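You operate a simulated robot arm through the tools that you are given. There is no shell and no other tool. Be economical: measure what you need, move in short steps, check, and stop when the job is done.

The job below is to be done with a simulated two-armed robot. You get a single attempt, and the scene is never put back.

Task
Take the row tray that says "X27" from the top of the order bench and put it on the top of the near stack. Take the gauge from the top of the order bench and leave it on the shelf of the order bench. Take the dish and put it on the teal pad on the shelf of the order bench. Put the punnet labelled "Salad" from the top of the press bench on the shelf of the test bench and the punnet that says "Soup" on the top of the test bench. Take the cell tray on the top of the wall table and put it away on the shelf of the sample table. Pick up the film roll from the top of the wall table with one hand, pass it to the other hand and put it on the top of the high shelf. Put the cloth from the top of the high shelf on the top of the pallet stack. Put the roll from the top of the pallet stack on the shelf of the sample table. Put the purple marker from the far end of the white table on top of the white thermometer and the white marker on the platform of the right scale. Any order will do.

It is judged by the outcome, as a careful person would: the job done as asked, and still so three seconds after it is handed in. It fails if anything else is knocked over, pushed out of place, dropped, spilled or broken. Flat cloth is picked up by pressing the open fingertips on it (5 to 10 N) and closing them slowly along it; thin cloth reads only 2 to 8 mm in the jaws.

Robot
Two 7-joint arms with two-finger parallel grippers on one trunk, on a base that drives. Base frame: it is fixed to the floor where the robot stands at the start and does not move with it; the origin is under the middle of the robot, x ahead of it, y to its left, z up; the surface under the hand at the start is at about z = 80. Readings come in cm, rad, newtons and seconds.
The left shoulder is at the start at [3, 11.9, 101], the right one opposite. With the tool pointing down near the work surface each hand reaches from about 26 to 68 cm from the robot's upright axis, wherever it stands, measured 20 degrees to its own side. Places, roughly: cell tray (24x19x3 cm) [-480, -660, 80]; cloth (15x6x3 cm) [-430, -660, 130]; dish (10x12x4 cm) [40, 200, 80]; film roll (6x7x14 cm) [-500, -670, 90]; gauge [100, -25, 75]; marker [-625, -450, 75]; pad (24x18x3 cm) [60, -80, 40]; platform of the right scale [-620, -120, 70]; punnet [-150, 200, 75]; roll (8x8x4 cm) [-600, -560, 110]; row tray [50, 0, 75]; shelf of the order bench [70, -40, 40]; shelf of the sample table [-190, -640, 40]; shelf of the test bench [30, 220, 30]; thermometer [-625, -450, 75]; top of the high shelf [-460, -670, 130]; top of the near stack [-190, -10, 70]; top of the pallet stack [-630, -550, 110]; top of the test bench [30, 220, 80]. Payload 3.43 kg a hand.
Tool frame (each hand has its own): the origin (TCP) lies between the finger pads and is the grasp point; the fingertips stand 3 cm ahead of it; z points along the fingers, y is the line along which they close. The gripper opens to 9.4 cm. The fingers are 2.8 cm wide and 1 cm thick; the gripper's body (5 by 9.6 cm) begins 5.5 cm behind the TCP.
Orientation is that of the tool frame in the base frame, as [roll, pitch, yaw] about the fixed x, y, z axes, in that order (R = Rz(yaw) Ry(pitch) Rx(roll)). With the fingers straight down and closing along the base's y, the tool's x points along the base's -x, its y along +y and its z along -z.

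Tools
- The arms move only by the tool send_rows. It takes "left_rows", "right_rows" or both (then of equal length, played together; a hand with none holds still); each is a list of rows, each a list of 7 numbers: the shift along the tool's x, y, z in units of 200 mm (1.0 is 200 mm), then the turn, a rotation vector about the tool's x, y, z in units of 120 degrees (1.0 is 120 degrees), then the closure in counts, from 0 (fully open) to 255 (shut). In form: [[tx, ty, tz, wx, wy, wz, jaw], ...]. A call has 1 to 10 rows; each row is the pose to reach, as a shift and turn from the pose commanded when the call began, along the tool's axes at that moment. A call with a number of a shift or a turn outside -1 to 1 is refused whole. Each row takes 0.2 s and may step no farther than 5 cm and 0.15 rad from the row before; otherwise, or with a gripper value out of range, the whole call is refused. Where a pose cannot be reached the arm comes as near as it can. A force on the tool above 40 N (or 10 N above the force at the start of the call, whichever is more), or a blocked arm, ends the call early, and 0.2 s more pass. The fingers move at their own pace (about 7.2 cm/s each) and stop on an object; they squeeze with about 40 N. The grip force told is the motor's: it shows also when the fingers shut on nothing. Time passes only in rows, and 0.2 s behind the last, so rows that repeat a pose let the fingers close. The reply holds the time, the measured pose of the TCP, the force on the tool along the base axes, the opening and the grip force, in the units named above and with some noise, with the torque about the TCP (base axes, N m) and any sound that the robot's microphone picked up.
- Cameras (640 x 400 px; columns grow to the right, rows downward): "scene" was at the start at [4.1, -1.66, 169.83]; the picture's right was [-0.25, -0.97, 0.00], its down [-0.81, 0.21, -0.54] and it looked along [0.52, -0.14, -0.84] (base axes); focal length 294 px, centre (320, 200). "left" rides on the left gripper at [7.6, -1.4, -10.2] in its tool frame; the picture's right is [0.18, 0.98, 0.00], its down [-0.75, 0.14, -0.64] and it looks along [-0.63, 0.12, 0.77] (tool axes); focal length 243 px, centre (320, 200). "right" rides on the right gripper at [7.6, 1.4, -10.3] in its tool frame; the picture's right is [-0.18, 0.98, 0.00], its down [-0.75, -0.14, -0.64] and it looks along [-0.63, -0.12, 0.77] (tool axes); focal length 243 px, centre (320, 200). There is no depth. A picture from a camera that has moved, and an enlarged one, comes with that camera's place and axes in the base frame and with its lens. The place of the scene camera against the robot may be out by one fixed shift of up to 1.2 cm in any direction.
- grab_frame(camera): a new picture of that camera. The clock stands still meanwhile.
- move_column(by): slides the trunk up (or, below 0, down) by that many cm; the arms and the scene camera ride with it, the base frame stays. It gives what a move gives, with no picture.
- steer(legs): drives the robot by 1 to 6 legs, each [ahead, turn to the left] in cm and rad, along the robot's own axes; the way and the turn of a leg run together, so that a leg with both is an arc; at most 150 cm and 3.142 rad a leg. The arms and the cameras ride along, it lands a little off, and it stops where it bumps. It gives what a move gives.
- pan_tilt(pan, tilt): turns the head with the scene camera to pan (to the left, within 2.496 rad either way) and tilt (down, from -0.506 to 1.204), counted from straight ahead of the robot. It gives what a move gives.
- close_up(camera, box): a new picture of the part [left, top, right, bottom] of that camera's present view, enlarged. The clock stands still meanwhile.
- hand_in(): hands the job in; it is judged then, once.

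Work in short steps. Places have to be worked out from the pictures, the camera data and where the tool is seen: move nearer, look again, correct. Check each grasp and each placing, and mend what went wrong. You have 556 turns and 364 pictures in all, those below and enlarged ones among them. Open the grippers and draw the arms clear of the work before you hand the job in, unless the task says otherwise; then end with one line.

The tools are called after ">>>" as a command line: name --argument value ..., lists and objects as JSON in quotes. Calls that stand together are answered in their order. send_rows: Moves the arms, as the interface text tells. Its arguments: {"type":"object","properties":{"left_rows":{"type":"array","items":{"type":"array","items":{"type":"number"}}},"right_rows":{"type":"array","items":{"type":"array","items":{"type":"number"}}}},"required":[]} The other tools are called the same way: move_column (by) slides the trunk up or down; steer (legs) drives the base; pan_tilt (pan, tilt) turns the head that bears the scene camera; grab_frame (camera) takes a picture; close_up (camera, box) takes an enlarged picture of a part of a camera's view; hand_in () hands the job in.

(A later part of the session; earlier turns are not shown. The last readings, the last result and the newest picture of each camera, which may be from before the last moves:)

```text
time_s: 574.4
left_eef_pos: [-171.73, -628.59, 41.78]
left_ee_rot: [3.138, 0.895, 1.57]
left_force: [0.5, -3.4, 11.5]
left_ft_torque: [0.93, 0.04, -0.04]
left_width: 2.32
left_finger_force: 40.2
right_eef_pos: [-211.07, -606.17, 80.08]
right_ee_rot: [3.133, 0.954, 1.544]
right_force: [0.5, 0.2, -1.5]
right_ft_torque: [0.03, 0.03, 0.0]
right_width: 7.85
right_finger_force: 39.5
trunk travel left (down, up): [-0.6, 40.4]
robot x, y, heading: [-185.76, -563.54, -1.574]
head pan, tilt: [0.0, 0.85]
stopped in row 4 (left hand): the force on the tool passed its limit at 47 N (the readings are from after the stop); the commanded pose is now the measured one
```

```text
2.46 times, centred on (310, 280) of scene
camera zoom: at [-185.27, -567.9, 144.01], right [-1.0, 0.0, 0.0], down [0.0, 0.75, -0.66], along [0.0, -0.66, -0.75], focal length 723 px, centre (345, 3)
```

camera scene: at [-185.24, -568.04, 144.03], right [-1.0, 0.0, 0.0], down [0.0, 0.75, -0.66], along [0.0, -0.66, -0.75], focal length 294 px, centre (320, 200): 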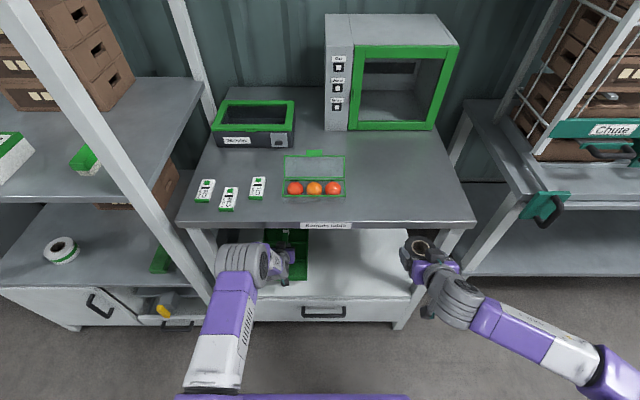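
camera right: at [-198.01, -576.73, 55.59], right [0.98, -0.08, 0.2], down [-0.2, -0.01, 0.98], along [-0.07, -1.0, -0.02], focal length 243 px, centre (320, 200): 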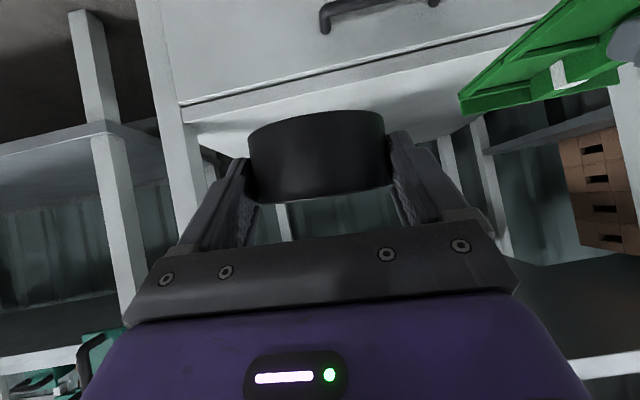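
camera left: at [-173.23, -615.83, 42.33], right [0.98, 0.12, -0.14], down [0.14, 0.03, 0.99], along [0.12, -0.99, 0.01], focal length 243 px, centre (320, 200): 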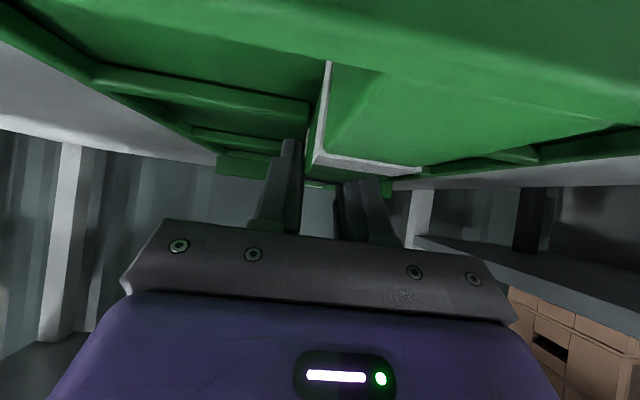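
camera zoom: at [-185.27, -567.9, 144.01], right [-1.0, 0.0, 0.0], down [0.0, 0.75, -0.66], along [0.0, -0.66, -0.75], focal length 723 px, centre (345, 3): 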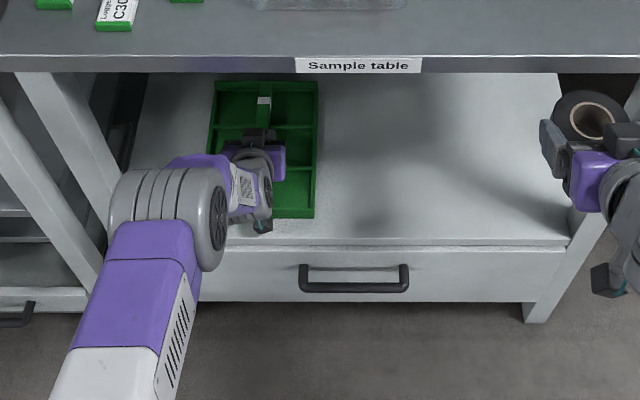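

The tray rests fully on the shelf. Open and retreat.

>>> send_rows --left_rows '[[0, 0, 0, 0, 0, 0, 215], [0, 0, 0, 0, 0, 0, 180], [0, 0, 0, 0, 0, 0, 160], [-0.03, 0, -0.06, 0, 0, 0, 160], [-0.06, 0, -0.16, 0, 0, 0, 160], [-0.06, 0, -0.26, 0, 0, 0, 160], [-0.06, 0, -0.34, 0, 0, 0, 160]]'

>>> grab_frame --camera "left"

```text
time_s: 576.0
left_eef_pos: [-171.89, -623.68, 46.65]
left_ee_rot: [3.137, 0.886, 1.57]
left_force: [-1.0, -0.1, -0.6]
left_ft_torque: [0.05, 0.01, 0.02]
left_width: 3.51
left_finger_force: 0.1
right_eef_pos: [-211.1, -606.01, 80.08]
right_ee_rot: [3.132, 0.955, 1.545]
right_force: [0.5, -0.1, -1.2]
right_ft_torque: [0.01, 0.0, -0.02]
right_width: 7.82
right_finger_force: 40.3
trunk travel left (down, up): [-0.6, 40.4]
robot x, y, heading: [-185.55, -563.06, -1.57]
head pan, tilt: [0.0, 0.85]
```

```text
144 pictures are left
camera left: at [-173.3, -611.05, 47.33], right [0.98, 0.12, -0.14], down [0.14, 0.02, 0.99], along [0.12, -0.99, 0.0], focal length 243 px, centre (320, 200)
```

left: 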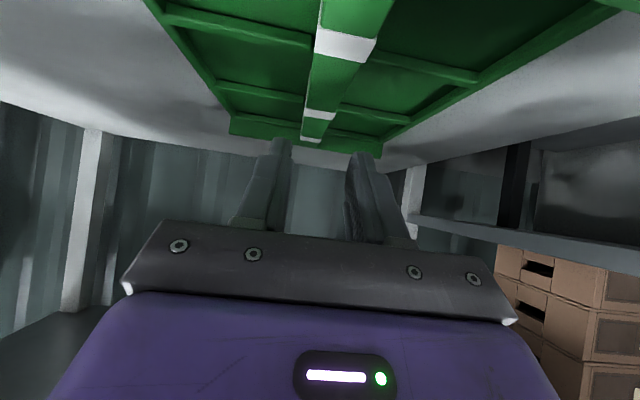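

Tray placed. Back out 40 cm and raise the trunk to re-pose the right arm.

>>> steer --legs '[[-40, 0]]'

>>> send_rows --left_rows '[[-0.15, 0.05, -0.15, 0, 0, 0, 0], [-0.3, 0.1, -0.3, 0, 0, 0, 0], [-0.45, 0.15, -0.45, 0, 0, 0, 0], [-0.6, 0.15, -0.6, 0, 0, 0, 0]]' --right_rows '[[-0.1, -0.05, 0, 0, 0, 0, 110], [-0.2, -0.1, 0, 0, 0, 0, 110], [-0.3, -0.1, 0, 0, 0, 0, 110], [-0.4, -0.1, 0, 0, 0, 0, 110]]'

>>> grab_frame --camera "scene"

```text
time_s: 578.4
left_eef_pos: [-171.8, -584.23, 46.72]
left_ee_rot: [3.138, 0.886, 1.572]
left_force: [-0.4, 0.0, 0.0]
left_ft_torque: [0.0, 0.01, -0.01]
left_width: 3.52
left_finger_force: 0.0
right_eef_pos: [-211.2, -566.46, 80.14]
right_ee_rot: [3.134, 0.954, 1.544]
right_force: [-0.4, 0.1, -0.9]
right_ft_torque: [-0.01, -0.01, -0.04]
right_width: 7.81
right_finger_force: 40.0
trunk travel left (down, up): [-0.6, 40.4]
robot x, y, heading: [-185.47, -523.6, -1.568]
head pan, tilt: [0.0, 0.85]
```

```text
time_s: 579.4
left_eef_pos: [-168.92, -582.23, 63.56]
left_ee_rot: [3.138, 0.885, 1.57]
left_force: [0.0, -0.3, -0.5]
left_ft_torque: [0.01, 0.03, 0.02]
left_width: 9.41
left_finger_force: 0.1
right_eef_pos: [-213.3, -571.22, 86.78]
right_ee_rot: [3.133, 0.954, 1.544]
right_force: [0.4, -1.2, -0.1]
right_ft_torque: [0.02, 0.02, -0.03]
right_width: 7.83
right_finger_force: 40.7
trunk travel left (down, up): [-0.6, 40.4]
robot x, y, heading: [-185.59, -523.83, -1.572]
head pan, tilt: [0.0, 0.85]
```

```text
143 pictures are left
camera scene: at [-185.33, -528.31, 144.03], right [-1.0, 0.0, 0.0], down [0.0, 0.75, -0.66], along [0.0, -0.66, -0.75], focal length 294 px, centre (320, 200)
```

scene: 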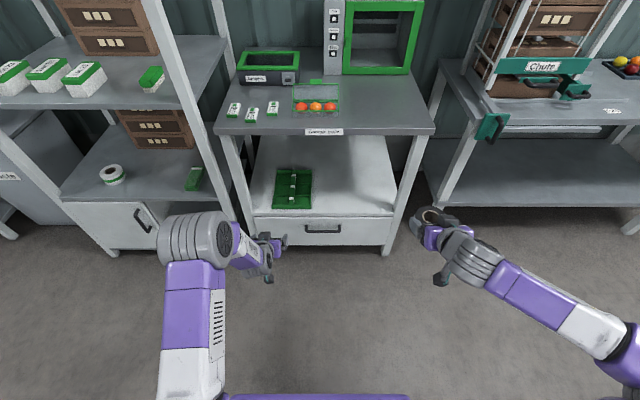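

Tray confirmed on the shelf. Re-pose the right arm by un-pitching to vertical, then pitching again.

>>> send_rows --right_rows '[[0, 0, 0, 0, 0.07, 0, 110], [0, 0, 0, 0, 0.14, 0, 110], [0, 0, 0, 0, 0.21, 0, 110], [0, 0, 0, 0, 0.28, 0, 110], [0, 0, 0, 0, 0.35, 0, 110], [0, 0, 0, 0, 0.42, 0, 110], [0, 0, 0, 0, 0.456, 0, 110], [0, 0, 0, 0, 0.456, 0, 110]]'

>>> send_rows --right_rows '[[0.05, 0.1, 0.05, 0, 0, 0, 110], [0.1, 0.2, 0.1, 0, 0, 0, 110], [0.15, 0.3, 0.2, 0, 0, 0, 110], [0.15, 0.4, 0.3, 0, 0, 0, 110]]'

>>> grab_frame --camera "scene"

```text
time_s: 581.2
left_eef_pos: [-168.77, -582.22, 63.54]
left_ee_rot: [3.138, 0.887, 1.573]
left_force: [-0.6, 0.3, 0.5]
left_ft_torque: [-0.02, -0.01, 0.05]
left_width: 9.42
left_finger_force: 0.1
right_eef_pos: [-213.27, -571.27, 86.73]
right_ee_rot: [3.135, -0.003, 1.552]
right_force: [-0.4, -0.5, -0.9]
right_ft_torque: [0.0, 0.01, -0.01]
right_width: 7.82
right_finger_force: 39.8
trunk travel left (down, up): [-0.6, 40.4]
robot x, y, heading: [-185.84, -523.7, -1.563]
head pan, tilt: [0.0, 0.85]
```

```text
time_s: 582.2
left_eef_pos: [-168.87, -582.51, 63.47]
left_ee_rot: [3.137, 0.887, 1.57]
left_force: [-0.4, 0.2, 0.8]
left_ft_torque: [0.05, 0.01, 0.0]
left_width: 9.39
left_finger_force: 0.2
right_eef_pos: [-205.19, -568.19, 80.69]
right_ee_rot: [3.136, -0.003, 1.553]
right_force: [0.0, -0.1, -1.2]
right_ft_torque: [0.02, 0.01, 0.04]
right_width: 7.83
right_finger_force: 39.8
trunk travel left (down, up): [-0.6, 40.4]
robot x, y, heading: [-185.59, -523.58, -1.572]
head pan, tilt: [0.0, 0.85]
```

```text
142 pictures are left
camera scene: at [-185.31, -528.36, 144.03], right [-1.0, 0.0, 0.0], down [0.0, 0.75, -0.66], along [0.0, -0.66, -0.75], focal length 294 px, centre (320, 200)
```

scene: 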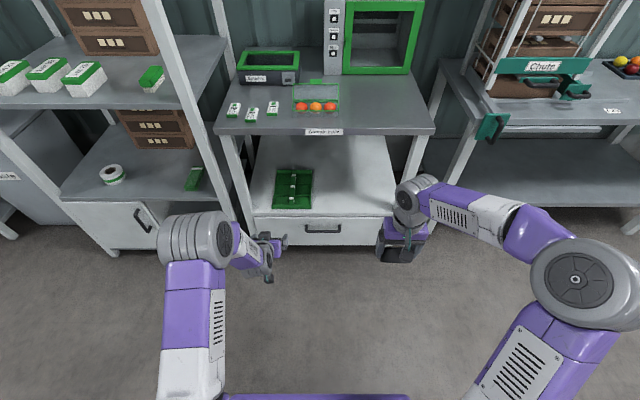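

Move the hand forward to ahead≈55, then pitch 50° and lower step by step.

>>> send_rows --right_rows '[[-0.15, 0, 0, 0, 0, 0, 110], [-0.3, 0, 0, 0, 0, 0, 110], [-0.45, 0, 0, 0, 0, 0, 110], [-0.55, 0, 0, 0, 0, 0, 110]]'

>>> send_rows --right_rows '[[0, 0, 0, 0, -0.07, 0, 110], [0, 0, 0, 0, -0.14, 0, 110], [0, 0, 0, 0, -0.21, 0, 110], [0, 0, 0, 0, -0.28, 0, 110], [0, 0, 0, 0, -0.35, 0, 110], [0, 0, 0, 0, -0.42, 0, 110], [0, 0, 0, 0, -0.456, 0, 110], [0, 0, 0, 0, -0.456, 0, 110]]'

>>> send_rows --right_rows '[[0.12, 0, 0.086, 0, 0, 0, 110], [0.24, 0, 0.172, 0, 0, 0, 110], [0.36, 0, 0.258, 0, 0, 0, 110], [0.48, 0, 0.344, 0, 0, 0, 110], [0.6, 0, 0.43, 0, 0, 0, 110]]'

>>> grab_frame --camera "scene"

```text
time_s: 583.2
left_eef_pos: [-168.91, -582.39, 63.62]
left_ee_rot: [3.137, 0.887, 1.57]
left_force: [-0.3, -0.4, 0.5]
left_ft_torque: [-0.01, -0.02, 0.02]
left_width: 9.41
left_finger_force: 0.0
right_eef_pos: [-205.37, -579.28, 80.74]
right_ee_rot: [3.137, -0.001, 1.553]
right_force: [-0.1, -0.4, -0.3]
right_ft_torque: [-0.01, 0.03, -0.03]
right_width: 7.84
right_finger_force: 39.8
trunk travel left (down, up): [-0.6, 40.4]
robot x, y, heading: [-185.78, -523.34, -1.571]
head pan, tilt: [0.0, 0.85]
```

```text
time_s: 585.0
left_eef_pos: [-168.82, -582.36, 63.66]
left_ee_rot: [3.138, 0.886, 1.571]
left_force: [0.3, 0.3, -0.6]
left_ft_torque: [0.03, 0.05, -0.02]
left_width: 9.42
left_finger_force: 0.1
right_eef_pos: [-205.46, -579.28, 80.8]
right_ee_rot: [3.135, 0.953, 1.546]
right_force: [0.7, 1.3, -1.4]
right_ft_torque: [0.01, 0.01, 0.01]
right_width: 7.8
right_finger_force: 40.2
trunk travel left (down, up): [-0.6, 40.4]
robot x, y, heading: [-185.93, -523.62, -1.572]
head pan, tilt: [0.0, 0.85]
```

```text
time_s: 586.2
left_eef_pos: [-168.96, -582.42, 63.5]
left_ee_rot: [3.139, 0.887, 1.571]
left_force: [0.4, 0.3, 0.6]
left_ft_torque: [-0.03, 0.0, -0.05]
left_width: 9.38
left_finger_force: 0.0
right_eef_pos: [-205.31, -579.33, 65.89]
right_ee_rot: [3.133, 0.954, 1.546]
right_force: [0.6, 1.0, -0.6]
right_ft_torque: [0.02, 0.0, 0.01]
right_width: 7.81
right_finger_force: 39.4
trunk travel left (down, up): [-0.6, 40.4]
robot x, y, heading: [-185.66, -523.74, -1.565]
head pan, tilt: [0.0, 0.85]
```

```text
141 pictures are left
camera scene: at [-185.35, -528.36, 144.03], right [-1.0, 0.0, 0.0], down [0.0, 0.75, -0.66], along [0.0, -0.66, -0.75], focal length 294 px, centre (320, 200)
```

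scene: 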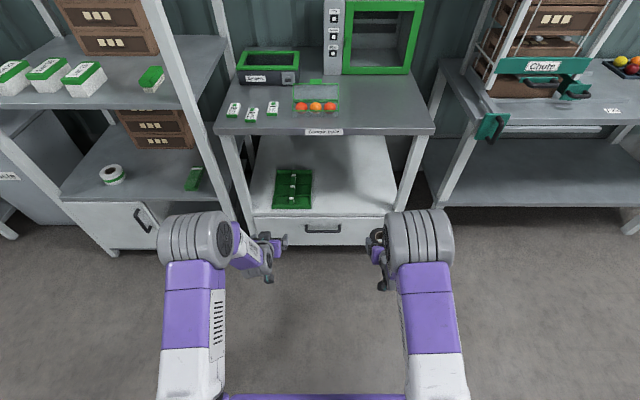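

Now the right arm has the good posture. Lower to z≈46 and extend.

>>> send_rows --right_rows '[[0.111, 0.02, 0.189, 0, 0, 0, 110], [0.222, 0.04, 0.378, 0, 0, 0, 110], [0.333, 0.06, 0.567, 0, 0, 0, 110], [0.445, 0.08, 0.756, 0, 0, 0, 110], [0.556, 0.1, 0.945, 0, 0, 0, 110]]'

>>> grab_frame --camera "scene"

>>> grab_frame --camera "right"

```text
time_s: 587.4
left_eef_pos: [-168.9, -582.35, 63.55]
left_ee_rot: [3.137, 0.886, 1.572]
left_force: [-0.5, -0.5, -0.4]
left_ft_torque: [0.02, -0.05, 0.03]
left_width: 9.4
left_finger_force: 0.0
right_eef_pos: [-203.41, -588.44, 45.82]
right_ee_rot: [3.134, 0.954, 1.547]
right_force: [-1.1, 0.3, -0.8]
right_ft_torque: [0.06, 0.02, -0.02]
right_width: 7.81
right_finger_force: 40.4
trunk travel left (down, up): [-0.6, 40.4]
robot x, y, heading: [-185.48, -523.88, -1.57]
head pan, tilt: [0.0, 0.85]
```

```text
140 pictures are left
camera scene: at [-185.34, -528.36, 144.03], right [-1.0, 0.0, 0.0], down [0.0, 0.75, -0.66], along [0.0, -0.66, -0.75], focal length 294 px, centre (320, 200)
```

scene: 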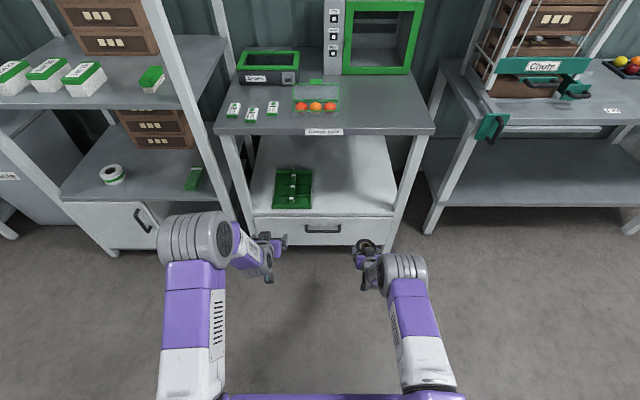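

```text
139 pictures are left
camera right: at [-201.66, -575.64, 45.47], right [0.98, -0.13, 0.16], down [-0.14, 0.09, 0.99], along [-0.14, -0.99, 0.07], focal length 243 px, centre (320, 200)
```

right: 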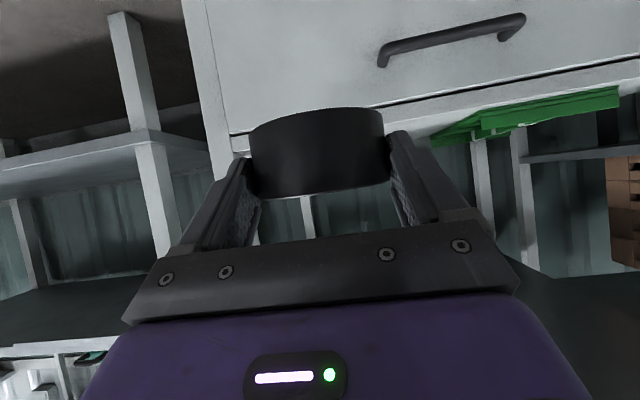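

Good posture. Pull the left hand back a bit, then drive in 20 cm.

>>> send_rows --left_rows '[[0, 0, -0.2, 0, 0, 0, 0], [0, 0, -0.4, 0, 0, 0, 0], [0, 0, -0.6, 0, 0, 0, 0]]'

>>> steer --legs '[[20, 0]]'

>>> grab_frame --camera "scene"

>>> grab_frame --camera "right"

```text
time_s: 588.2
left_eef_pos: [-168.96, -573.06, 71.34]
left_ee_rot: [3.139, 0.888, 1.571]
left_force: [-0.3, -0.3, 0.6]
left_ft_torque: [-0.01, -0.03, -0.06]
left_width: 9.38
left_finger_force: 0.1
right_eef_pos: [-203.45, -588.39, 45.76]
right_ee_rot: [3.132, 0.955, 1.545]
right_force: [0.5, 1.2, -1.3]
right_ft_torque: [0.01, -0.02, -0.01]
right_width: 7.81
right_finger_force: 40.1
trunk travel left (down, up): [-0.6, 40.4]
robot x, y, heading: [-185.65, -523.77, -1.568]
head pan, tilt: [0.0, 0.85]
```

```text
time_s: 589.8
left_eef_pos: [-168.87, -593.09, 71.25]
left_ee_rot: [3.138, 0.885, 1.57]
left_force: [-0.6, -0.9, -0.4]
left_ft_torque: [-0.01, 0.03, 0.0]
left_width: 9.41
left_finger_force: 0.0
right_eef_pos: [-203.25, -608.35, 45.76]
right_ee_rot: [3.132, 0.954, 1.546]
right_force: [-1.0, -0.9, -1.5]
right_ft_torque: [0.01, 0.01, -0.01]
right_width: 7.81
right_finger_force: 39.7
trunk travel left (down, up): [-0.6, 40.4]
robot x, y, heading: [-185.6, -543.71, -1.566]
head pan, tilt: [0.0, 0.85]
```

```text
138 pictures are left
camera scene: at [-185.28, -548.28, 144.03], right [-1.0, 0.0, 0.0], down [0.0, 0.75, -0.66], along [0.0, -0.66, -0.75], focal length 294 px, centre (320, 200)
```

scene: 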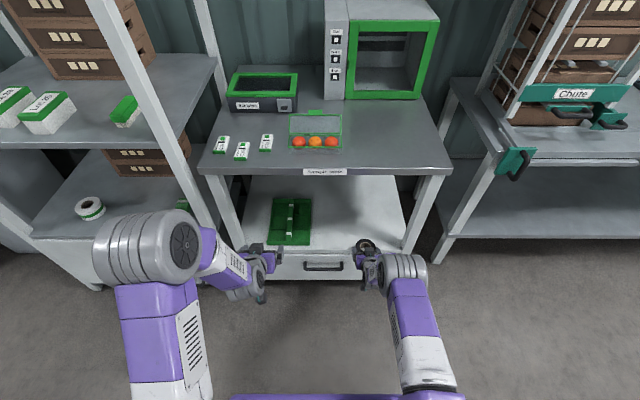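

```text
137 pictures are left
camera right: at [-201.59, -595.51, 45.5], right [0.98, -0.12, 0.15], down [-0.14, 0.09, 0.99], along [-0.14, -0.99, 0.07], focal length 243 px, centre (320, 200)
```

right: 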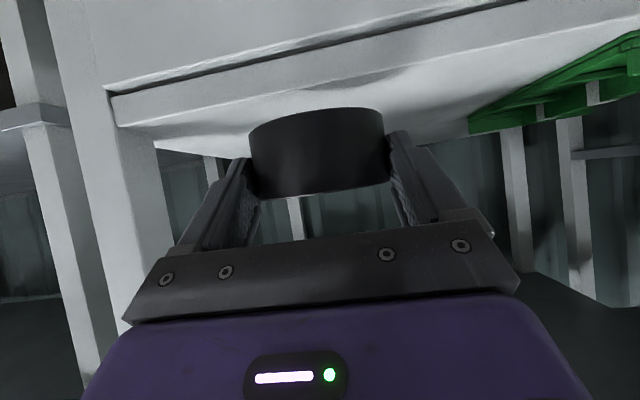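

Clear. Drive 13 cm more and lower the roll.

>>> steer --legs '[[13, 0]]'

>>> send_rows --right_rows '[[0.04, 0, 0.029, 0, 0, 0, 110], [0.08, 0, 0.058, 0, 0, 0, 110], [0.12, 0, 0.087, 0, 0, 0, 110], [0.16, 0, 0.115, 0, 0, 0, 110]]'

>>> grab_frame --camera "right"

>>> grab_frame --camera "scene"

```text
time_s: 591.1
left_eef_pos: [-168.88, -605.9, 71.24]
left_ee_rot: [3.138, 0.887, 1.571]
left_force: [-0.2, 1.0, 0.0]
left_ft_torque: [0.02, 0.0, -0.01]
left_width: 9.37
left_finger_force: 0.1
right_eef_pos: [-203.28, -621.07, 45.78]
right_ee_rot: [3.133, 0.953, 1.546]
right_force: [-0.3, 0.3, -1.0]
right_ft_torque: [0.0, 0.01, -0.02]
right_width: 7.79
right_finger_force: 39.8
trunk travel left (down, up): [-0.6, 40.4]
robot x, y, heading: [-185.53, -556.41, -1.567]
head pan, tilt: [0.0, 0.85]
```

```text
time_s: 592.1
left_eef_pos: [-168.88, -605.82, 71.39]
left_ee_rot: [3.139, 0.886, 1.574]
left_force: [0.4, -0.2, 0.0]
left_ft_torque: [0.02, 0.0, 0.0]
left_width: 9.4
left_finger_force: 0.0
right_eef_pos: [-203.2, -621.28, 42.05]
right_ee_rot: [3.136, 0.959, 1.549]
right_force: [0.7, 1.1, 8.2]
right_ft_torque: [-0.35, 0.23, -0.01]
right_width: 7.81
right_finger_force: 40.1
trunk travel left (down, up): [-0.6, 40.4]
robot x, y, heading: [-185.72, -556.35, -1.566]
head pan, tilt: [0.0, 0.85]
```

```text
136 pictures are left
camera right: at [-201.49, -608.45, 41.74], right [0.98, -0.12, 0.15], down [-0.14, 0.1, 0.98], along [-0.14, -0.99, 0.08], focal length 243 px, centre (320, 200)
```

right: 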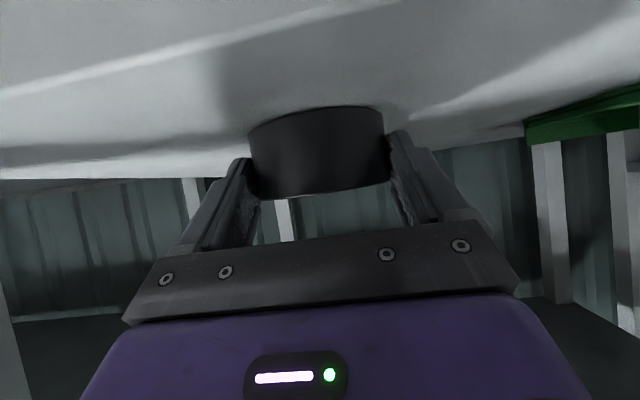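

```text
135 pictures are left
camera scene: at [-185.21, -560.97, 144.05], right [-1.0, 0.0, 0.0], down [0.0, 0.75, -0.66], along [0.0, -0.66, -0.75], focal length 294 px, centre (320, 200)
```

scene: 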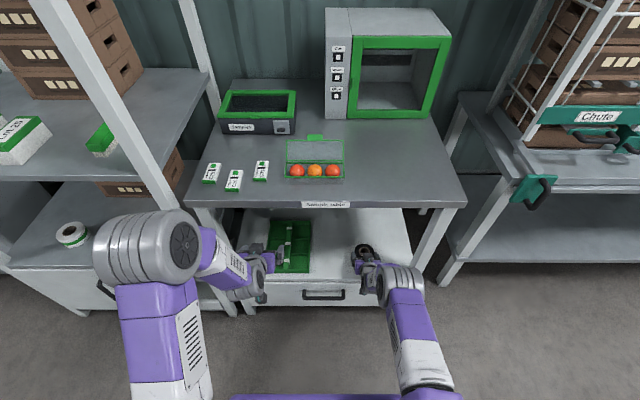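

Contact around TCP 42. Press 2 mm more to confirm seating.

>>> send_rows --right_rows '[[0.008, 0, 0.006, 0, 0, 0, 110], [0.012, 0, 0.009, 0, 0, 0, 110]]'

```text
time_s: 592.7
left_eef_pos: [-168.74, -605.68, 71.39]
left_ee_rot: [3.141, 0.889, 1.573]
left_force: [0.2, -0.3, -0.3]
left_ft_torque: [0.01, 0.0, 0.02]
left_width: 9.39
left_finger_force: 0.0
right_eef_pos: [-203.09, -621.36, 42.12]
right_ee_rot: [3.133, 0.964, 1.546]
right_force: [0.5, 8.9, 29.0]
right_ft_torque: [-0.19, 0.01, -0.1]
right_width: 7.82
right_finger_force: 40.2
trunk travel left (down, up): [-0.6, 40.4]
robot x, y, heading: [-185.59, -556.09, -1.57]
head pan, tilt: [0.0, 0.85]
```

Seated. Open the right hand and retreat along its axis.

>>> send_rows --right_rows '[[0, 0, 0, 0, 0, 0, 40], [0, 0, 0, 0, 0, 0, 0], [0, 0, 0, 0, 0, 0, 0], [-0.02, 0, -0.06, 0, 0, 0, 0], [-0.02, 0, -0.18, 0, 0, 0, 0], [-0.02, 0, -0.3, 0, 0, 0, 0], [-0.02, 0, -0.42, 0, 0, 0, 0]]'

>>> grab_frame --camera "right"

```text
time_s: 594.3
left_eef_pos: [-168.86, -605.98, 71.17]
left_ee_rot: [3.138, 0.886, 1.573]
left_force: [0.8, 0.8, 0.6]
left_ft_torque: [0.0, 0.02, 0.02]
left_width: 9.39
left_finger_force: 0.0
right_eef_pos: [-202.9, -614.56, 46.72]
right_ee_rot: [3.133, 0.954, 1.546]
right_force: [-0.4, 0.1, 0.1]
right_ft_torque: [0.01, -0.01, 0.02]
right_width: 9.43
right_finger_force: 0.1
trunk travel left (down, up): [-0.6, 40.4]
robot x, y, heading: [-185.58, -556.69, -1.571]
head pan, tilt: [0.0, 0.85]
```

```text
134 pictures are left
camera right: at [-201.32, -601.73, 46.49], right [0.98, -0.12, 0.15], down [-0.14, 0.09, 0.99], along [-0.14, -0.99, 0.07], focal length 243 px, centre (320, 200)
```

right: 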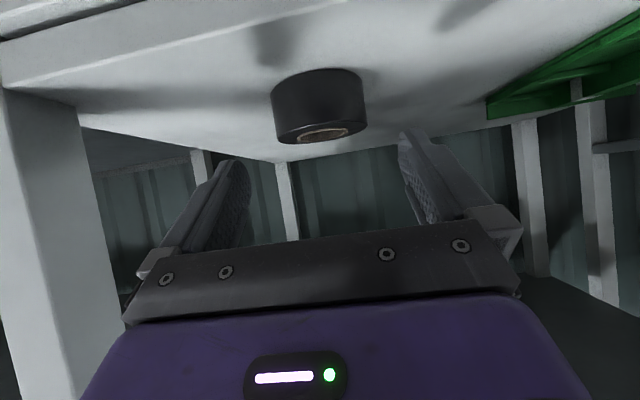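

Roll is on the shelf. Back out 40 cm and verify both items.

>>> steer --legs '[[-40, 0]]'

>>> close_up --camera "scene" --box '[200, 110, 460, 270]'

```text
time_s: 596.8
left_eef_pos: [-168.94, -565.8, 71.29]
left_ee_rot: [3.138, 0.886, 1.573]
left_force: [-0.4, 0.7, -0.6]
left_ft_torque: [0.04, 0.0, 0.0]
left_width: 9.4
left_finger_force: 0.1
right_eef_pos: [-203.11, -574.42, 46.86]
right_ee_rot: [3.132, 0.953, 1.548]
right_force: [0.3, 0.0, 0.4]
right_ft_torque: [0.0, 0.01, 0.01]
right_width: 9.4
right_finger_force: 0.1
trunk travel left (down, up): [-0.6, 40.4]
robot x, y, heading: [-185.98, -516.61, -1.566]
head pan, tilt: [0.0, 0.85]
```

```text
2.46 times, centred on (330, 190) of scene
camera zoom: at [-185.4, -520.96, 144.03], right [-1.0, -0.01, 0.0], down [0.0, 0.75, -0.66], along [0.0, -0.66, -0.75], focal length 723 px, centre (295, 225)
```

zoom: 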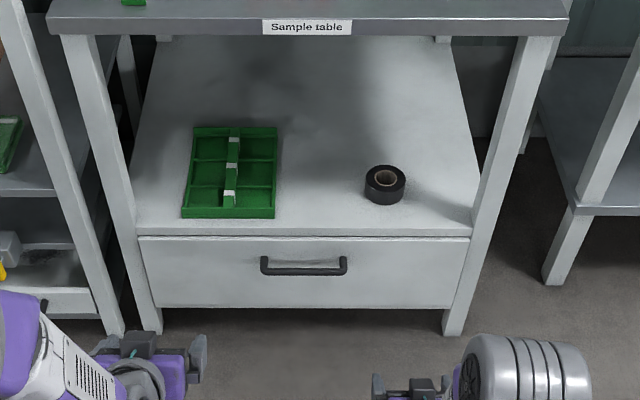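

Both items rest on the sample table's shelf. Last are the markers. Tidy the arms and drive toward the white table's north side to look.

>>> move_column --by 27

>>> send_rows --left_rows '[[-0.05, 0, -0.1, 0, 0.07, 0, 0], [-0.1, 0, -0.2, 0, 0.14, 0, 0], [-0.15, 0, -0.3, 0, 0.21, 0, 0], [-0.15, 0, -0.35, 0, 0.28, 0, 0], [-0.15, 0, -0.35, 0, 0.35, 0, 0], [-0.15, 0, -0.35, 0, 0.42, 0, 0]]' --right_rows '[[-0.12, -0.05, -0.15, 0, 0.07, 0, 0], [-0.24, -0.1, -0.3, 0, 0.14, 0, 0], [-0.36, -0.15, -0.45, 0, 0.21, 0, 0], [-0.48, -0.2, -0.6, 0, 0.28, 0, 0], [-0.55, -0.2, -0.75, 0, 0.35, 0, 0], [-0.6, -0.2, -0.9, 0, 0.42, 0, 0]]'

>>> steer --legs '[[0, -2.38], [100, 0], [95, 0], [0, 0.5]]'

>>> pan_tilt --pan 0.2 --tilt 0.35

>>> grab_frame --camera "scene"

```text
time_s: 599.6
left_eef_pos: [-169.03, -565.82, 98.23]
left_ee_rot: [3.139, 0.887, 1.575]
left_force: [0.3, 0.2, 0.2]
left_ft_torque: [-0.01, 0.02, 0.02]
left_width: 9.41
left_finger_force: 0.0
right_eef_pos: [-203.11, -574.46, 73.76]
right_ee_rot: [3.134, 0.955, 1.549]
right_force: [-0.7, -0.4, 0.1]
right_ft_torque: [0.01, 0.0, -0.02]
right_width: 9.43
right_finger_force: 0.0
trunk travel left (down, up): [-27.6, 13.4]
robot x, y, heading: [-185.9, -516.1, -1.565]
head pan, tilt: [0.0, 0.85]
```

```text
time_s: 601.0
left_eef_pos: [-168.97, -562.2, 104.99]
left_ee_rot: [3.14, 0.005, 1.577]
left_force: [0.9, -0.4, -0.9]
left_ft_torque: [-0.02, 0.01, -0.02]
left_width: 9.4
left_finger_force: 0.1
right_eef_pos: [-206.98, -566.82, 93.97]
right_ee_rot: [3.138, 0.072, 1.555]
right_force: [0.7, -0.3, -0.9]
right_ft_torque: [0.04, 0.0, 0.02]
right_width: 9.36
right_finger_force: 0.1
trunk travel left (down, up): [-27.6, 13.4]
robot x, y, heading: [-186.02, -516.2, -1.565]
head pan, tilt: [0.0, 0.85]
```

```text
time_s: 617.8
left_eef_pos: [-368.24, -375.87, 105.05]
left_ee_rot: [3.139, 0.006, -0.317]
left_force: [-0.7, -0.3, -0.8]
left_ft_torque: [0.0, 0.0, -0.03]
left_width: 9.43
left_finger_force: 0.1
right_eef_pos: [-360.26, -338.37, 93.93]
right_ee_rot: [3.137, 0.074, -0.34]
right_force: [-0.6, -0.7, -0.3]
right_ft_torque: [0.05, -0.01, 0.02]
right_width: 9.39
right_finger_force: 0.0
trunk travel left (down, up): [-27.6, 13.4]
robot x, y, heading: [-318.72, -374.45, 2.823]
head pan, tilt: [0.0, 0.85]
```

```text
time_s: 618.7
left_eef_pos: [-368.01, -375.84, 104.8]
left_ee_rot: [3.14, 0.006, -0.318]
left_force: [-1.2, -0.1, 0.6]
left_ft_torque: [0.03, -0.04, 0.01]
left_width: 9.41
left_finger_force: 0.0
right_eef_pos: [-360.17, -338.27, 93.93]
right_ee_rot: [3.136, 0.074, -0.341]
right_force: [0.3, 0.2, 0.1]
right_ft_torque: [0.03, 0.01, -0.02]
right_width: 9.39
right_finger_force: 0.1
trunk travel left (down, up): [-27.6, 13.4]
robot x, y, heading: [-319.63, -374.75, 2.819]
head pan, tilt: [0.201, 0.351]
```

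```text
132 pictures are left
camera scene: at [-325.28, -374.28, 175.39], right [0.12, 0.99, 0.0], down [0.34, -0.04, -0.94], along [-0.93, 0.11, -0.34], focal length 294 px, centre (320, 200)
```

scene: 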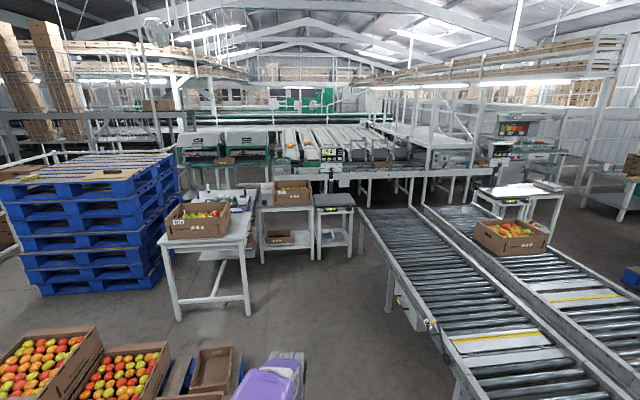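

I see the white table stretching west with small tables beside it. I need a closer look for access to its far end; drive on 130 cm.

>>> steer --legs '[[0, 0.2], [120, 0]]'

>>> pan_tilt --pan 0.1 --tilt 0.5

>>> grab_frame --camera "scene"

```text
time_s: 625.5
left_eef_pos: [-485.87, -370.82, 105.0]
left_ee_rot: [3.139, 0.007, -0.123]
left_force: [0.0, -0.5, 0.4]
left_ft_torque: [-0.01, -0.01, 0.03]
left_width: 9.43
left_finger_force: 0.0
right_eef_pos: [-485.47, -332.46, 93.95]
right_ee_rot: [3.136, 0.074, -0.143]
right_force: [0.1, -0.1, 0.6]
right_ft_torque: [-0.01, 0.02, 0.03]
right_width: 9.39
right_finger_force: 0.0
trunk travel left (down, up): [-27.6, 13.4]
robot x, y, heading: [-438.19, -360.19, 3.021]
head pan, tilt: [0.201, 0.351]
```

```text
time_s: 626.2
left_eef_pos: [-485.84, -370.8, 104.92]
left_ee_rot: [3.139, 0.009, -0.122]
left_force: [-0.1, 0.1, 0.2]
left_ft_torque: [-0.01, 0.02, 0.0]
left_width: 9.39
left_finger_force: 0.1
right_eef_pos: [-485.44, -332.44, 93.97]
right_ee_rot: [3.134, 0.074, -0.144]
right_force: [-0.6, -0.4, 0.5]
right_ft_torque: [0.0, 0.01, 0.0]
right_width: 9.4
right_finger_force: 0.0
trunk travel left (down, up): [-27.6, 13.4]
robot x, y, heading: [-438.36, -359.95, 3.019]
head pan, tilt: [0.099, 0.499]
```

```text
131 pictures are left
camera scene: at [-443.89, -360.06, 174.03], right [0.02, 1.0, 0.0], down [0.48, -0.01, -0.88], along [-0.88, 0.02, -0.48], focal length 294 px, centre (320, 200)
```

scene: 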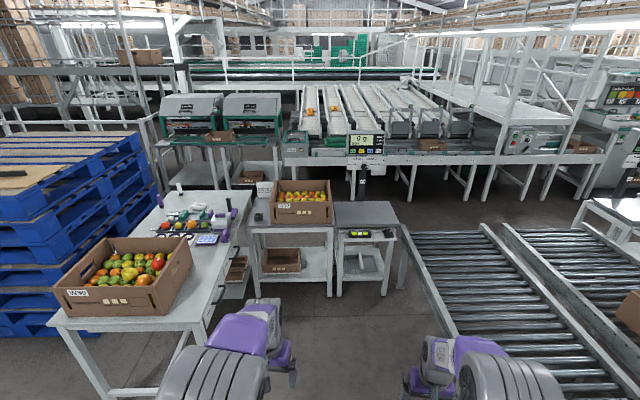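

>>> close_up --camera "scene" --box '[130, 165, 290, 265]'

>>> close_up --camera "scene" --box '[230, 130, 430, 270]'

```text
4.00 times, centred on (210, 215) of scene
camera zoom: at [-443.89, -360.06, 174.03], right [0.02, 1.0, 0.0], down [0.48, -0.01, -0.88], along [-0.88, 0.02, -0.48], focal length 1175 px, centre (760, 140)
```

zoom: 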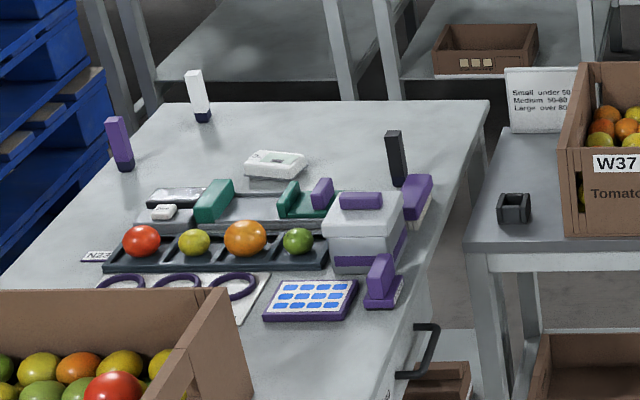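

```text
2.86 times, centred on (330, 200) of scene
camera zoom: at [-443.89, -360.06, 174.03], right [0.02, 1.0, 0.0], down [0.48, -0.01, -0.88], along [-0.88, 0.02, -0.48], focal length 839 px, centre (291, 200)
```

zoom: 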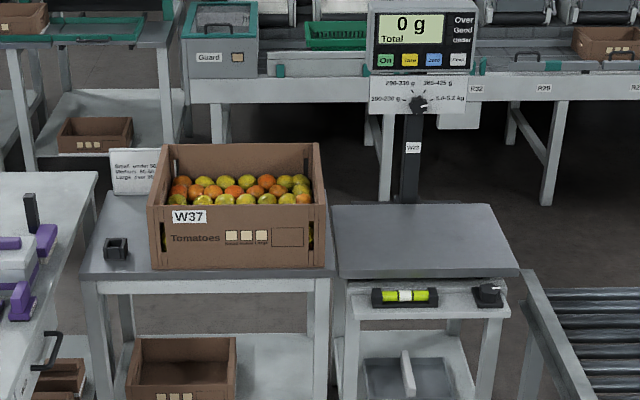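

The markers (purple ≈(-625,-465), white ≈(-643,-458)) stand at the west end, with the white thermometer at ≈(-623,-440), table top z≈70. They're only reachable from the corridor west of the table, which I must reach by going round the conveyors. Start back east.

>>> steer --legs '[[0, -2.884], [150, 0], [150, 0], [142, 0], [0, 0.585]]'

>>> pan_tilt --pan 0.3 --tilt 0.5

>>> grab_frame --camera "scene"

```text
time_s: 643.8
left_eef_pos: [-184.98, -313.79, 105.08]
left_ee_rot: [3.138, 0.009, -3.021]
left_force: [0.2, 0.4, 0.2]
left_ft_torque: [0.0, -0.01, -0.01]
left_width: 9.4
left_finger_force: 0.1
right_eef_pos: [-176.23, -351.07, 93.96]
right_ee_rot: [3.137, 0.075, -3.041]
right_force: [-0.2, 0.4, -0.1]
right_ft_torque: [-0.02, -0.02, 0.03]
right_width: 9.4
right_finger_force: 0.0
trunk travel left (down, up): [-27.6, 13.4]
robot x, y, heading: [-228.76, -335.76, 0.122]
head pan, tilt: [0.099, 0.499]
stopped in leg 3: the robot was blocked; the commanded pose is now the measured one
```

```text
time_s: 644.5
left_eef_pos: [-184.97, -313.7, 104.88]
left_ee_rot: [3.139, 0.01, -3.021]
left_force: [-0.7, 0.4, -0.2]
left_ft_torque: [-0.01, 0.03, 0.01]
left_width: 9.39
left_finger_force: 0.1
right_eef_pos: [-176.23, -351.09, 93.85]
right_ee_rot: [3.136, 0.077, -3.042]
right_force: [0.6, 1.0, 0.2]
right_ft_torque: [-0.02, 0.0, 0.0]
right_width: 9.42
right_finger_force: 0.1
trunk travel left (down, up): [-27.6, 13.4]
robot x, y, heading: [-228.9, -335.9, 0.116]
head pan, tilt: [0.3, 0.499]
```

```text
128 pictures are left
camera scene: at [-223.14, -332.25, 174.03], right [0.41, -0.91, 0.0], down [-0.44, -0.19, -0.88], along [0.8, 0.36, -0.48], focal length 294 px, centre (320, 200)
```

scene: 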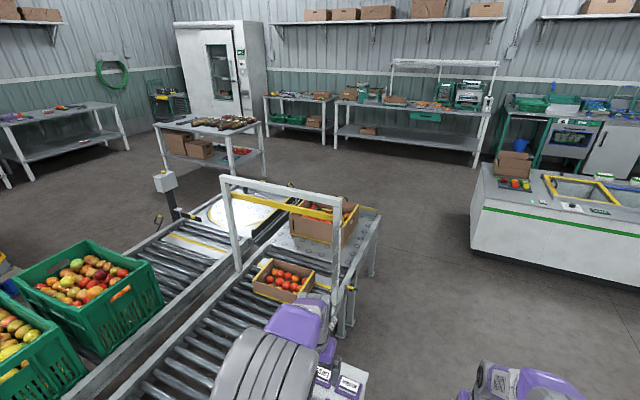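

Blocked: the conveyor's edge runs nearer here than I assumed. Look down to see what's touching.

>>> pan_tilt --pan 0.5 --tilt 1.1

>>> grab_frame --camera "scene"

>>> grab_frame --camera "left"

```text
time_s: 645.5
left_eef_pos: [-185.16, -313.73, 104.99]
left_ee_rot: [3.138, 0.009, -3.022]
left_force: [0.3, -0.2, -0.5]
left_ft_torque: [-0.04, 0.02, 0.0]
left_width: 9.43
left_finger_force: 0.1
right_eef_pos: [-176.25, -351.07, 93.93]
right_ee_rot: [3.136, 0.077, -3.042]
right_force: [-0.7, 0.0, 0.5]
right_ft_torque: [-0.02, 0.0, 0.01]
right_width: 9.43
right_finger_force: 0.1
trunk travel left (down, up): [-27.6, 13.4]
robot x, y, heading: [-229.02, -335.7, 0.116]
head pan, tilt: [0.499, 1.1]
```

```text
127 pictures are left
camera scene: at [-226.36, -332.3, 169.26], right [0.58, -0.82, 0.0], down [-0.73, -0.52, -0.45], along [0.37, 0.26, -0.89], focal length 294 px, centre (320, 200)
```

scene: 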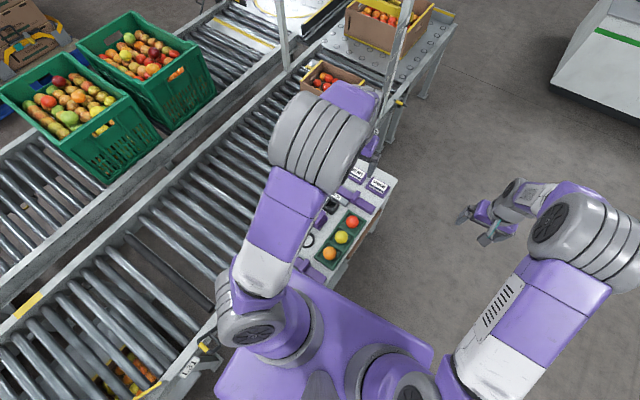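

```text
126 pictures are left
camera left: at [-192.6, -316.16, 115.17], right [-0.3, 0.95, 0.0], down [0.73, 0.23, 0.65], along [0.62, 0.2, -0.76], focal length 243 px, centre (320, 200)
```

left: 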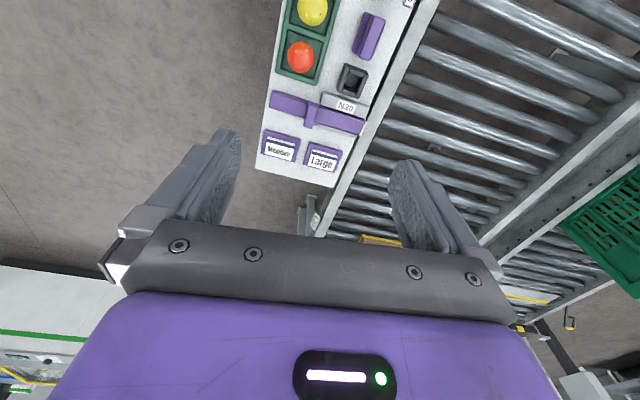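

A small side table stands along the conveyor ahead-left. Back up and give it a wide berth on the right.

>>> steer --legs '[[-25, 0], [0, -0.7], [80, 0], [0, 0.75], [90, 0]]'

>>> pan_tilt --pan 0.2 --tilt 0.5

>>> grab_frame --camera "scene"

```text
time_s: 659.4
left_eef_pos: [-55.39, -342.81, 104.98]
left_ee_rot: [3.138, 0.008, -2.971]
left_force: [0.8, -0.7, 0.6]
left_ft_torque: [0.01, -0.01, -0.02]
left_width: 9.4
left_finger_force: 0.1
right_eef_pos: [-44.8, -379.53, 93.92]
right_ee_rot: [3.136, 0.076, -2.991]
right_force: [0.5, -0.4, 0.3]
right_ft_torque: [-0.01, 0.0, 0.0]
right_width: 9.42
right_finger_force: 0.1
trunk travel left (down, up): [-27.6, 13.4]
robot x, y, heading: [-98.09, -366.63, 0.171]
head pan, tilt: [0.499, 1.1]
```

```text
time_s: 660.4
left_eef_pos: [-55.45, -342.69, 104.88]
left_ee_rot: [3.139, 0.009, -2.969]
left_force: [0.1, -1.1, 0.6]
left_ft_torque: [0.0, -0.01, 0.02]
left_width: 9.41
left_finger_force: 0.0
right_eef_pos: [-44.82, -379.65, 93.98]
right_ee_rot: [3.137, 0.077, -2.991]
right_force: [0.8, -0.1, 0.7]
right_ft_torque: [0.01, 0.0, 0.0]
right_width: 9.41
right_finger_force: 0.1
trunk travel left (down, up): [-27.6, 13.4]
robot x, y, heading: [-97.96, -367.1, 0.172]
head pan, tilt: [0.201, 0.499]
```

```text
125 pictures are left
camera scene: at [-92.2, -364.03, 174.02], right [0.36, -0.93, 0.0], down [-0.45, -0.17, -0.88], along [0.82, 0.32, -0.48], focal length 294 px, centre (320, 200)
```

scene: 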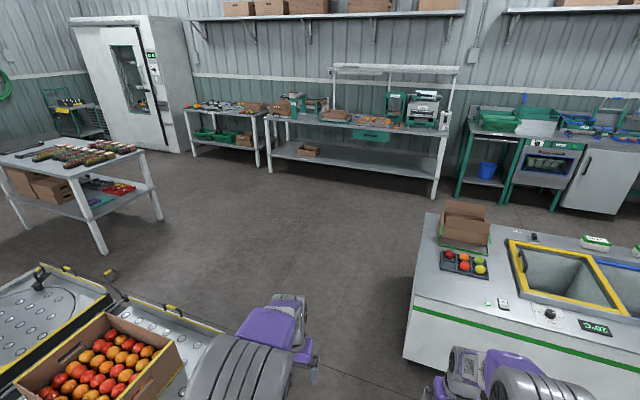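

Continue: past the conveyor end, round the order bench's far side, to its north-west.

>>> steer --legs '[[0, 0.428], [119, 0], [0, 0.133], [140, 0], [70, 0]]'

>>> pan_tilt --pan 0.3 --tilt 0.5

>>> grab_frame --camera "scene"

```text
time_s: 665.7
left_eef_pos: [-8.43, -284.44, 105.12]
left_ee_rot: [3.137, 0.011, -2.505]
left_force: [-1.1, 0.3, 0.3]
left_ft_torque: [0.04, -0.03, -0.01]
left_width: 9.37
left_finger_force: 0.1
right_eef_pos: [17.63, -312.66, 93.87]
right_ee_rot: [3.136, 0.079, -2.525]
right_force: [-0.6, -0.6, 0.3]
right_ft_torque: [0.02, -0.03, -0.02]
right_width: 9.41
right_finger_force: 0.1
trunk travel left (down, up): [-27.6, 13.4]
robot x, y, heading: [-35.44, -325.44, 0.659]
head pan, tilt: [0.201, 0.499]
stopped in leg 2: the robot was blocked; the commanded pose is now the measured one
```

```text
time_s: 666.3
left_eef_pos: [-8.45, -284.21, 105.03]
left_ee_rot: [3.139, 0.006, -2.506]
left_force: [0.7, 0.2, -0.5]
left_ft_torque: [0.0, 0.01, -0.01]
left_width: 9.4
left_finger_force: 0.1
right_eef_pos: [17.7, -312.36, 93.99]
right_ee_rot: [3.137, 0.076, -2.524]
right_force: [-0.3, 0.4, -0.3]
right_ft_torque: [0.01, -0.01, 0.01]
right_width: 9.42
right_finger_force: 0.1
trunk travel left (down, up): [-27.6, 13.4]
robot x, y, heading: [-35.38, -325.57, 0.656]
head pan, tilt: [0.3, 0.499]
```

```text
124 pictures are left
camera scene: at [-32.17, -319.64, 174.02], right [0.82, -0.58, 0.0], down [-0.28, -0.39, -0.88], along [0.51, 0.72, -0.48], focal length 294 px, centre (320, 200)
```

scene: 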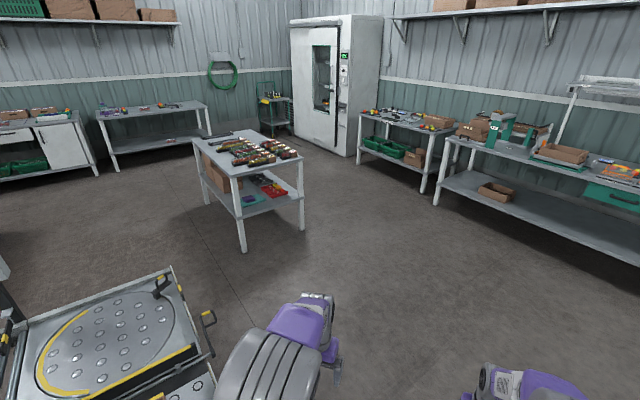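

Bumped the conveyor end's corner region. Back off slightly, pass further right between it and the island.

>>> steer --legs '[[-14, 0], [0, -0.75], [52, 0], [0, 0.85]]'

>>> pan_tilt --pan 0.9 --tilt 0.8

>>> grab_frame --camera "scene"

```text
time_s: 674.5
left_eef_pos: [28.14, -294.95, 105.01]
left_ee_rot: [3.137, 0.007, -2.4]
left_force: [-0.5, 0.8, -0.7]
left_ft_torque: [0.0, 0.02, -0.03]
left_width: 9.41
left_finger_force: 0.1
right_eef_pos: [56.9, -320.09, 93.94]
right_ee_rot: [3.136, 0.075, -2.42]
right_force: [0.1, 0.4, -0.2]
right_ft_torque: [0.0, 0.02, 0.01]
right_width: 9.42
right_finger_force: 0.0
trunk travel left (down, up): [-27.6, 13.4]
robot x, y, heading: [5.69, -338.76, 0.756]
head pan, tilt: [0.3, 0.499]
```

```text
time_s: 675.5
left_eef_pos: [28.1, -294.94, 104.95]
left_ee_rot: [3.14, 0.007, -2.4]
left_force: [-0.1, -0.4, 0.1]
left_ft_torque: [0.0, 0.01, 0.02]
left_width: 9.4
left_finger_force: 0.1
right_eef_pos: [57.0, -320.1, 93.82]
right_ee_rot: [3.135, 0.077, -2.42]
right_force: [0.4, -0.6, 0.2]
right_ft_torque: [0.05, -0.02, 0.01]
right_width: 9.44
right_finger_force: 0.0
trunk travel left (down, up): [-27.6, 13.4]
robot x, y, heading: [5.22, -338.83, 0.759]
head pan, tilt: [0.901, 0.799]
```

```text
123 pictures are left
camera scene: at [3.0, -332.61, 171.44], right [1.0, 0.09, 0.0], down [0.06, -0.71, -0.7], along [-0.06, 0.69, -0.72], focal length 294 px, centre (320, 200)
```

scene: 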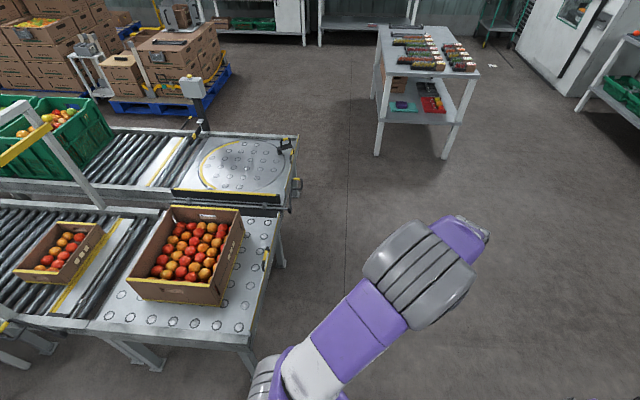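

The way north between the turntable end and the order bench is open. Drive through it to the open floor near the press bench.

>>> steer --legs '[[0, 0.59], [150, 0], [0, 0.877], [107, 0], [0, -0.511]]'

>>> pan_tilt --pan 0.5 --tilt 0.4

>>> grab_frame --camera "scene"

```text
time_s: 693.2
left_eef_pos: [-42.42, -63.72, 105.0]
left_ee_rot: [3.137, 0.008, -1.475]
left_force: [0.2, 0.0, 0.7]
left_ft_torque: [0.0, 0.02, 0.0]
left_width: 9.41
left_finger_force: 0.1
right_eef_pos: [-4.96, -55.9, 93.83]
right_ee_rot: [3.136, 0.077, -1.493]
right_force: [0.5, -0.1, -0.1]
right_ft_torque: [0.0, 0.01, -0.01]
right_width: 9.43
right_finger_force: 0.0
trunk travel left (down, up): [-27.6, 13.4]
robot x, y, heading: [-20.79, -108.19, 1.686]
head pan, tilt: [0.901, 0.799]
```

```text
time_s: 694.1
left_eef_pos: [-42.47, -63.74, 105.0]
left_ee_rot: [3.139, 0.007, -1.476]
left_force: [0.1, -0.8, 0.1]
left_ft_torque: [0.02, -0.01, 0.03]
left_width: 9.42
left_finger_force: 0.1
right_eef_pos: [-5.05, -55.79, 93.84]
right_ee_rot: [3.136, 0.077, -1.495]
right_force: [-0.6, 0.6, -0.3]
right_ft_torque: [0.02, 0.04, 0.0]
right_width: 9.4
right_finger_force: 0.1
trunk travel left (down, up): [-27.6, 13.4]
robot x, y, heading: [-21.82, -108.05, 1.683]
head pan, tilt: [0.499, 0.4]
```

```text
122 pictures are left
camera scene: at [-25.78, -103.39, 174.94], right [0.82, 0.58, 0.0], down [0.22, -0.32, -0.92], along [-0.53, 0.75, -0.39], focal length 294 px, centre (320, 200)
```

scene: 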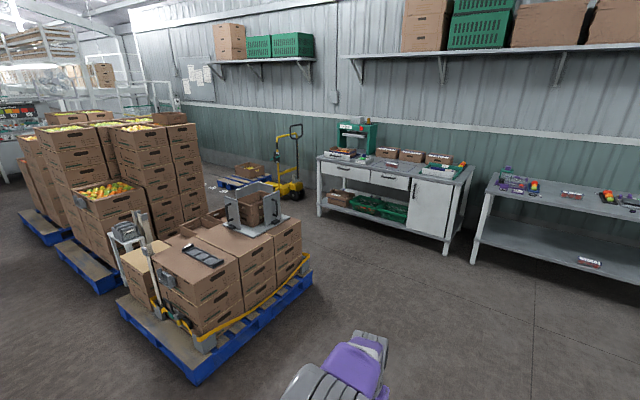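

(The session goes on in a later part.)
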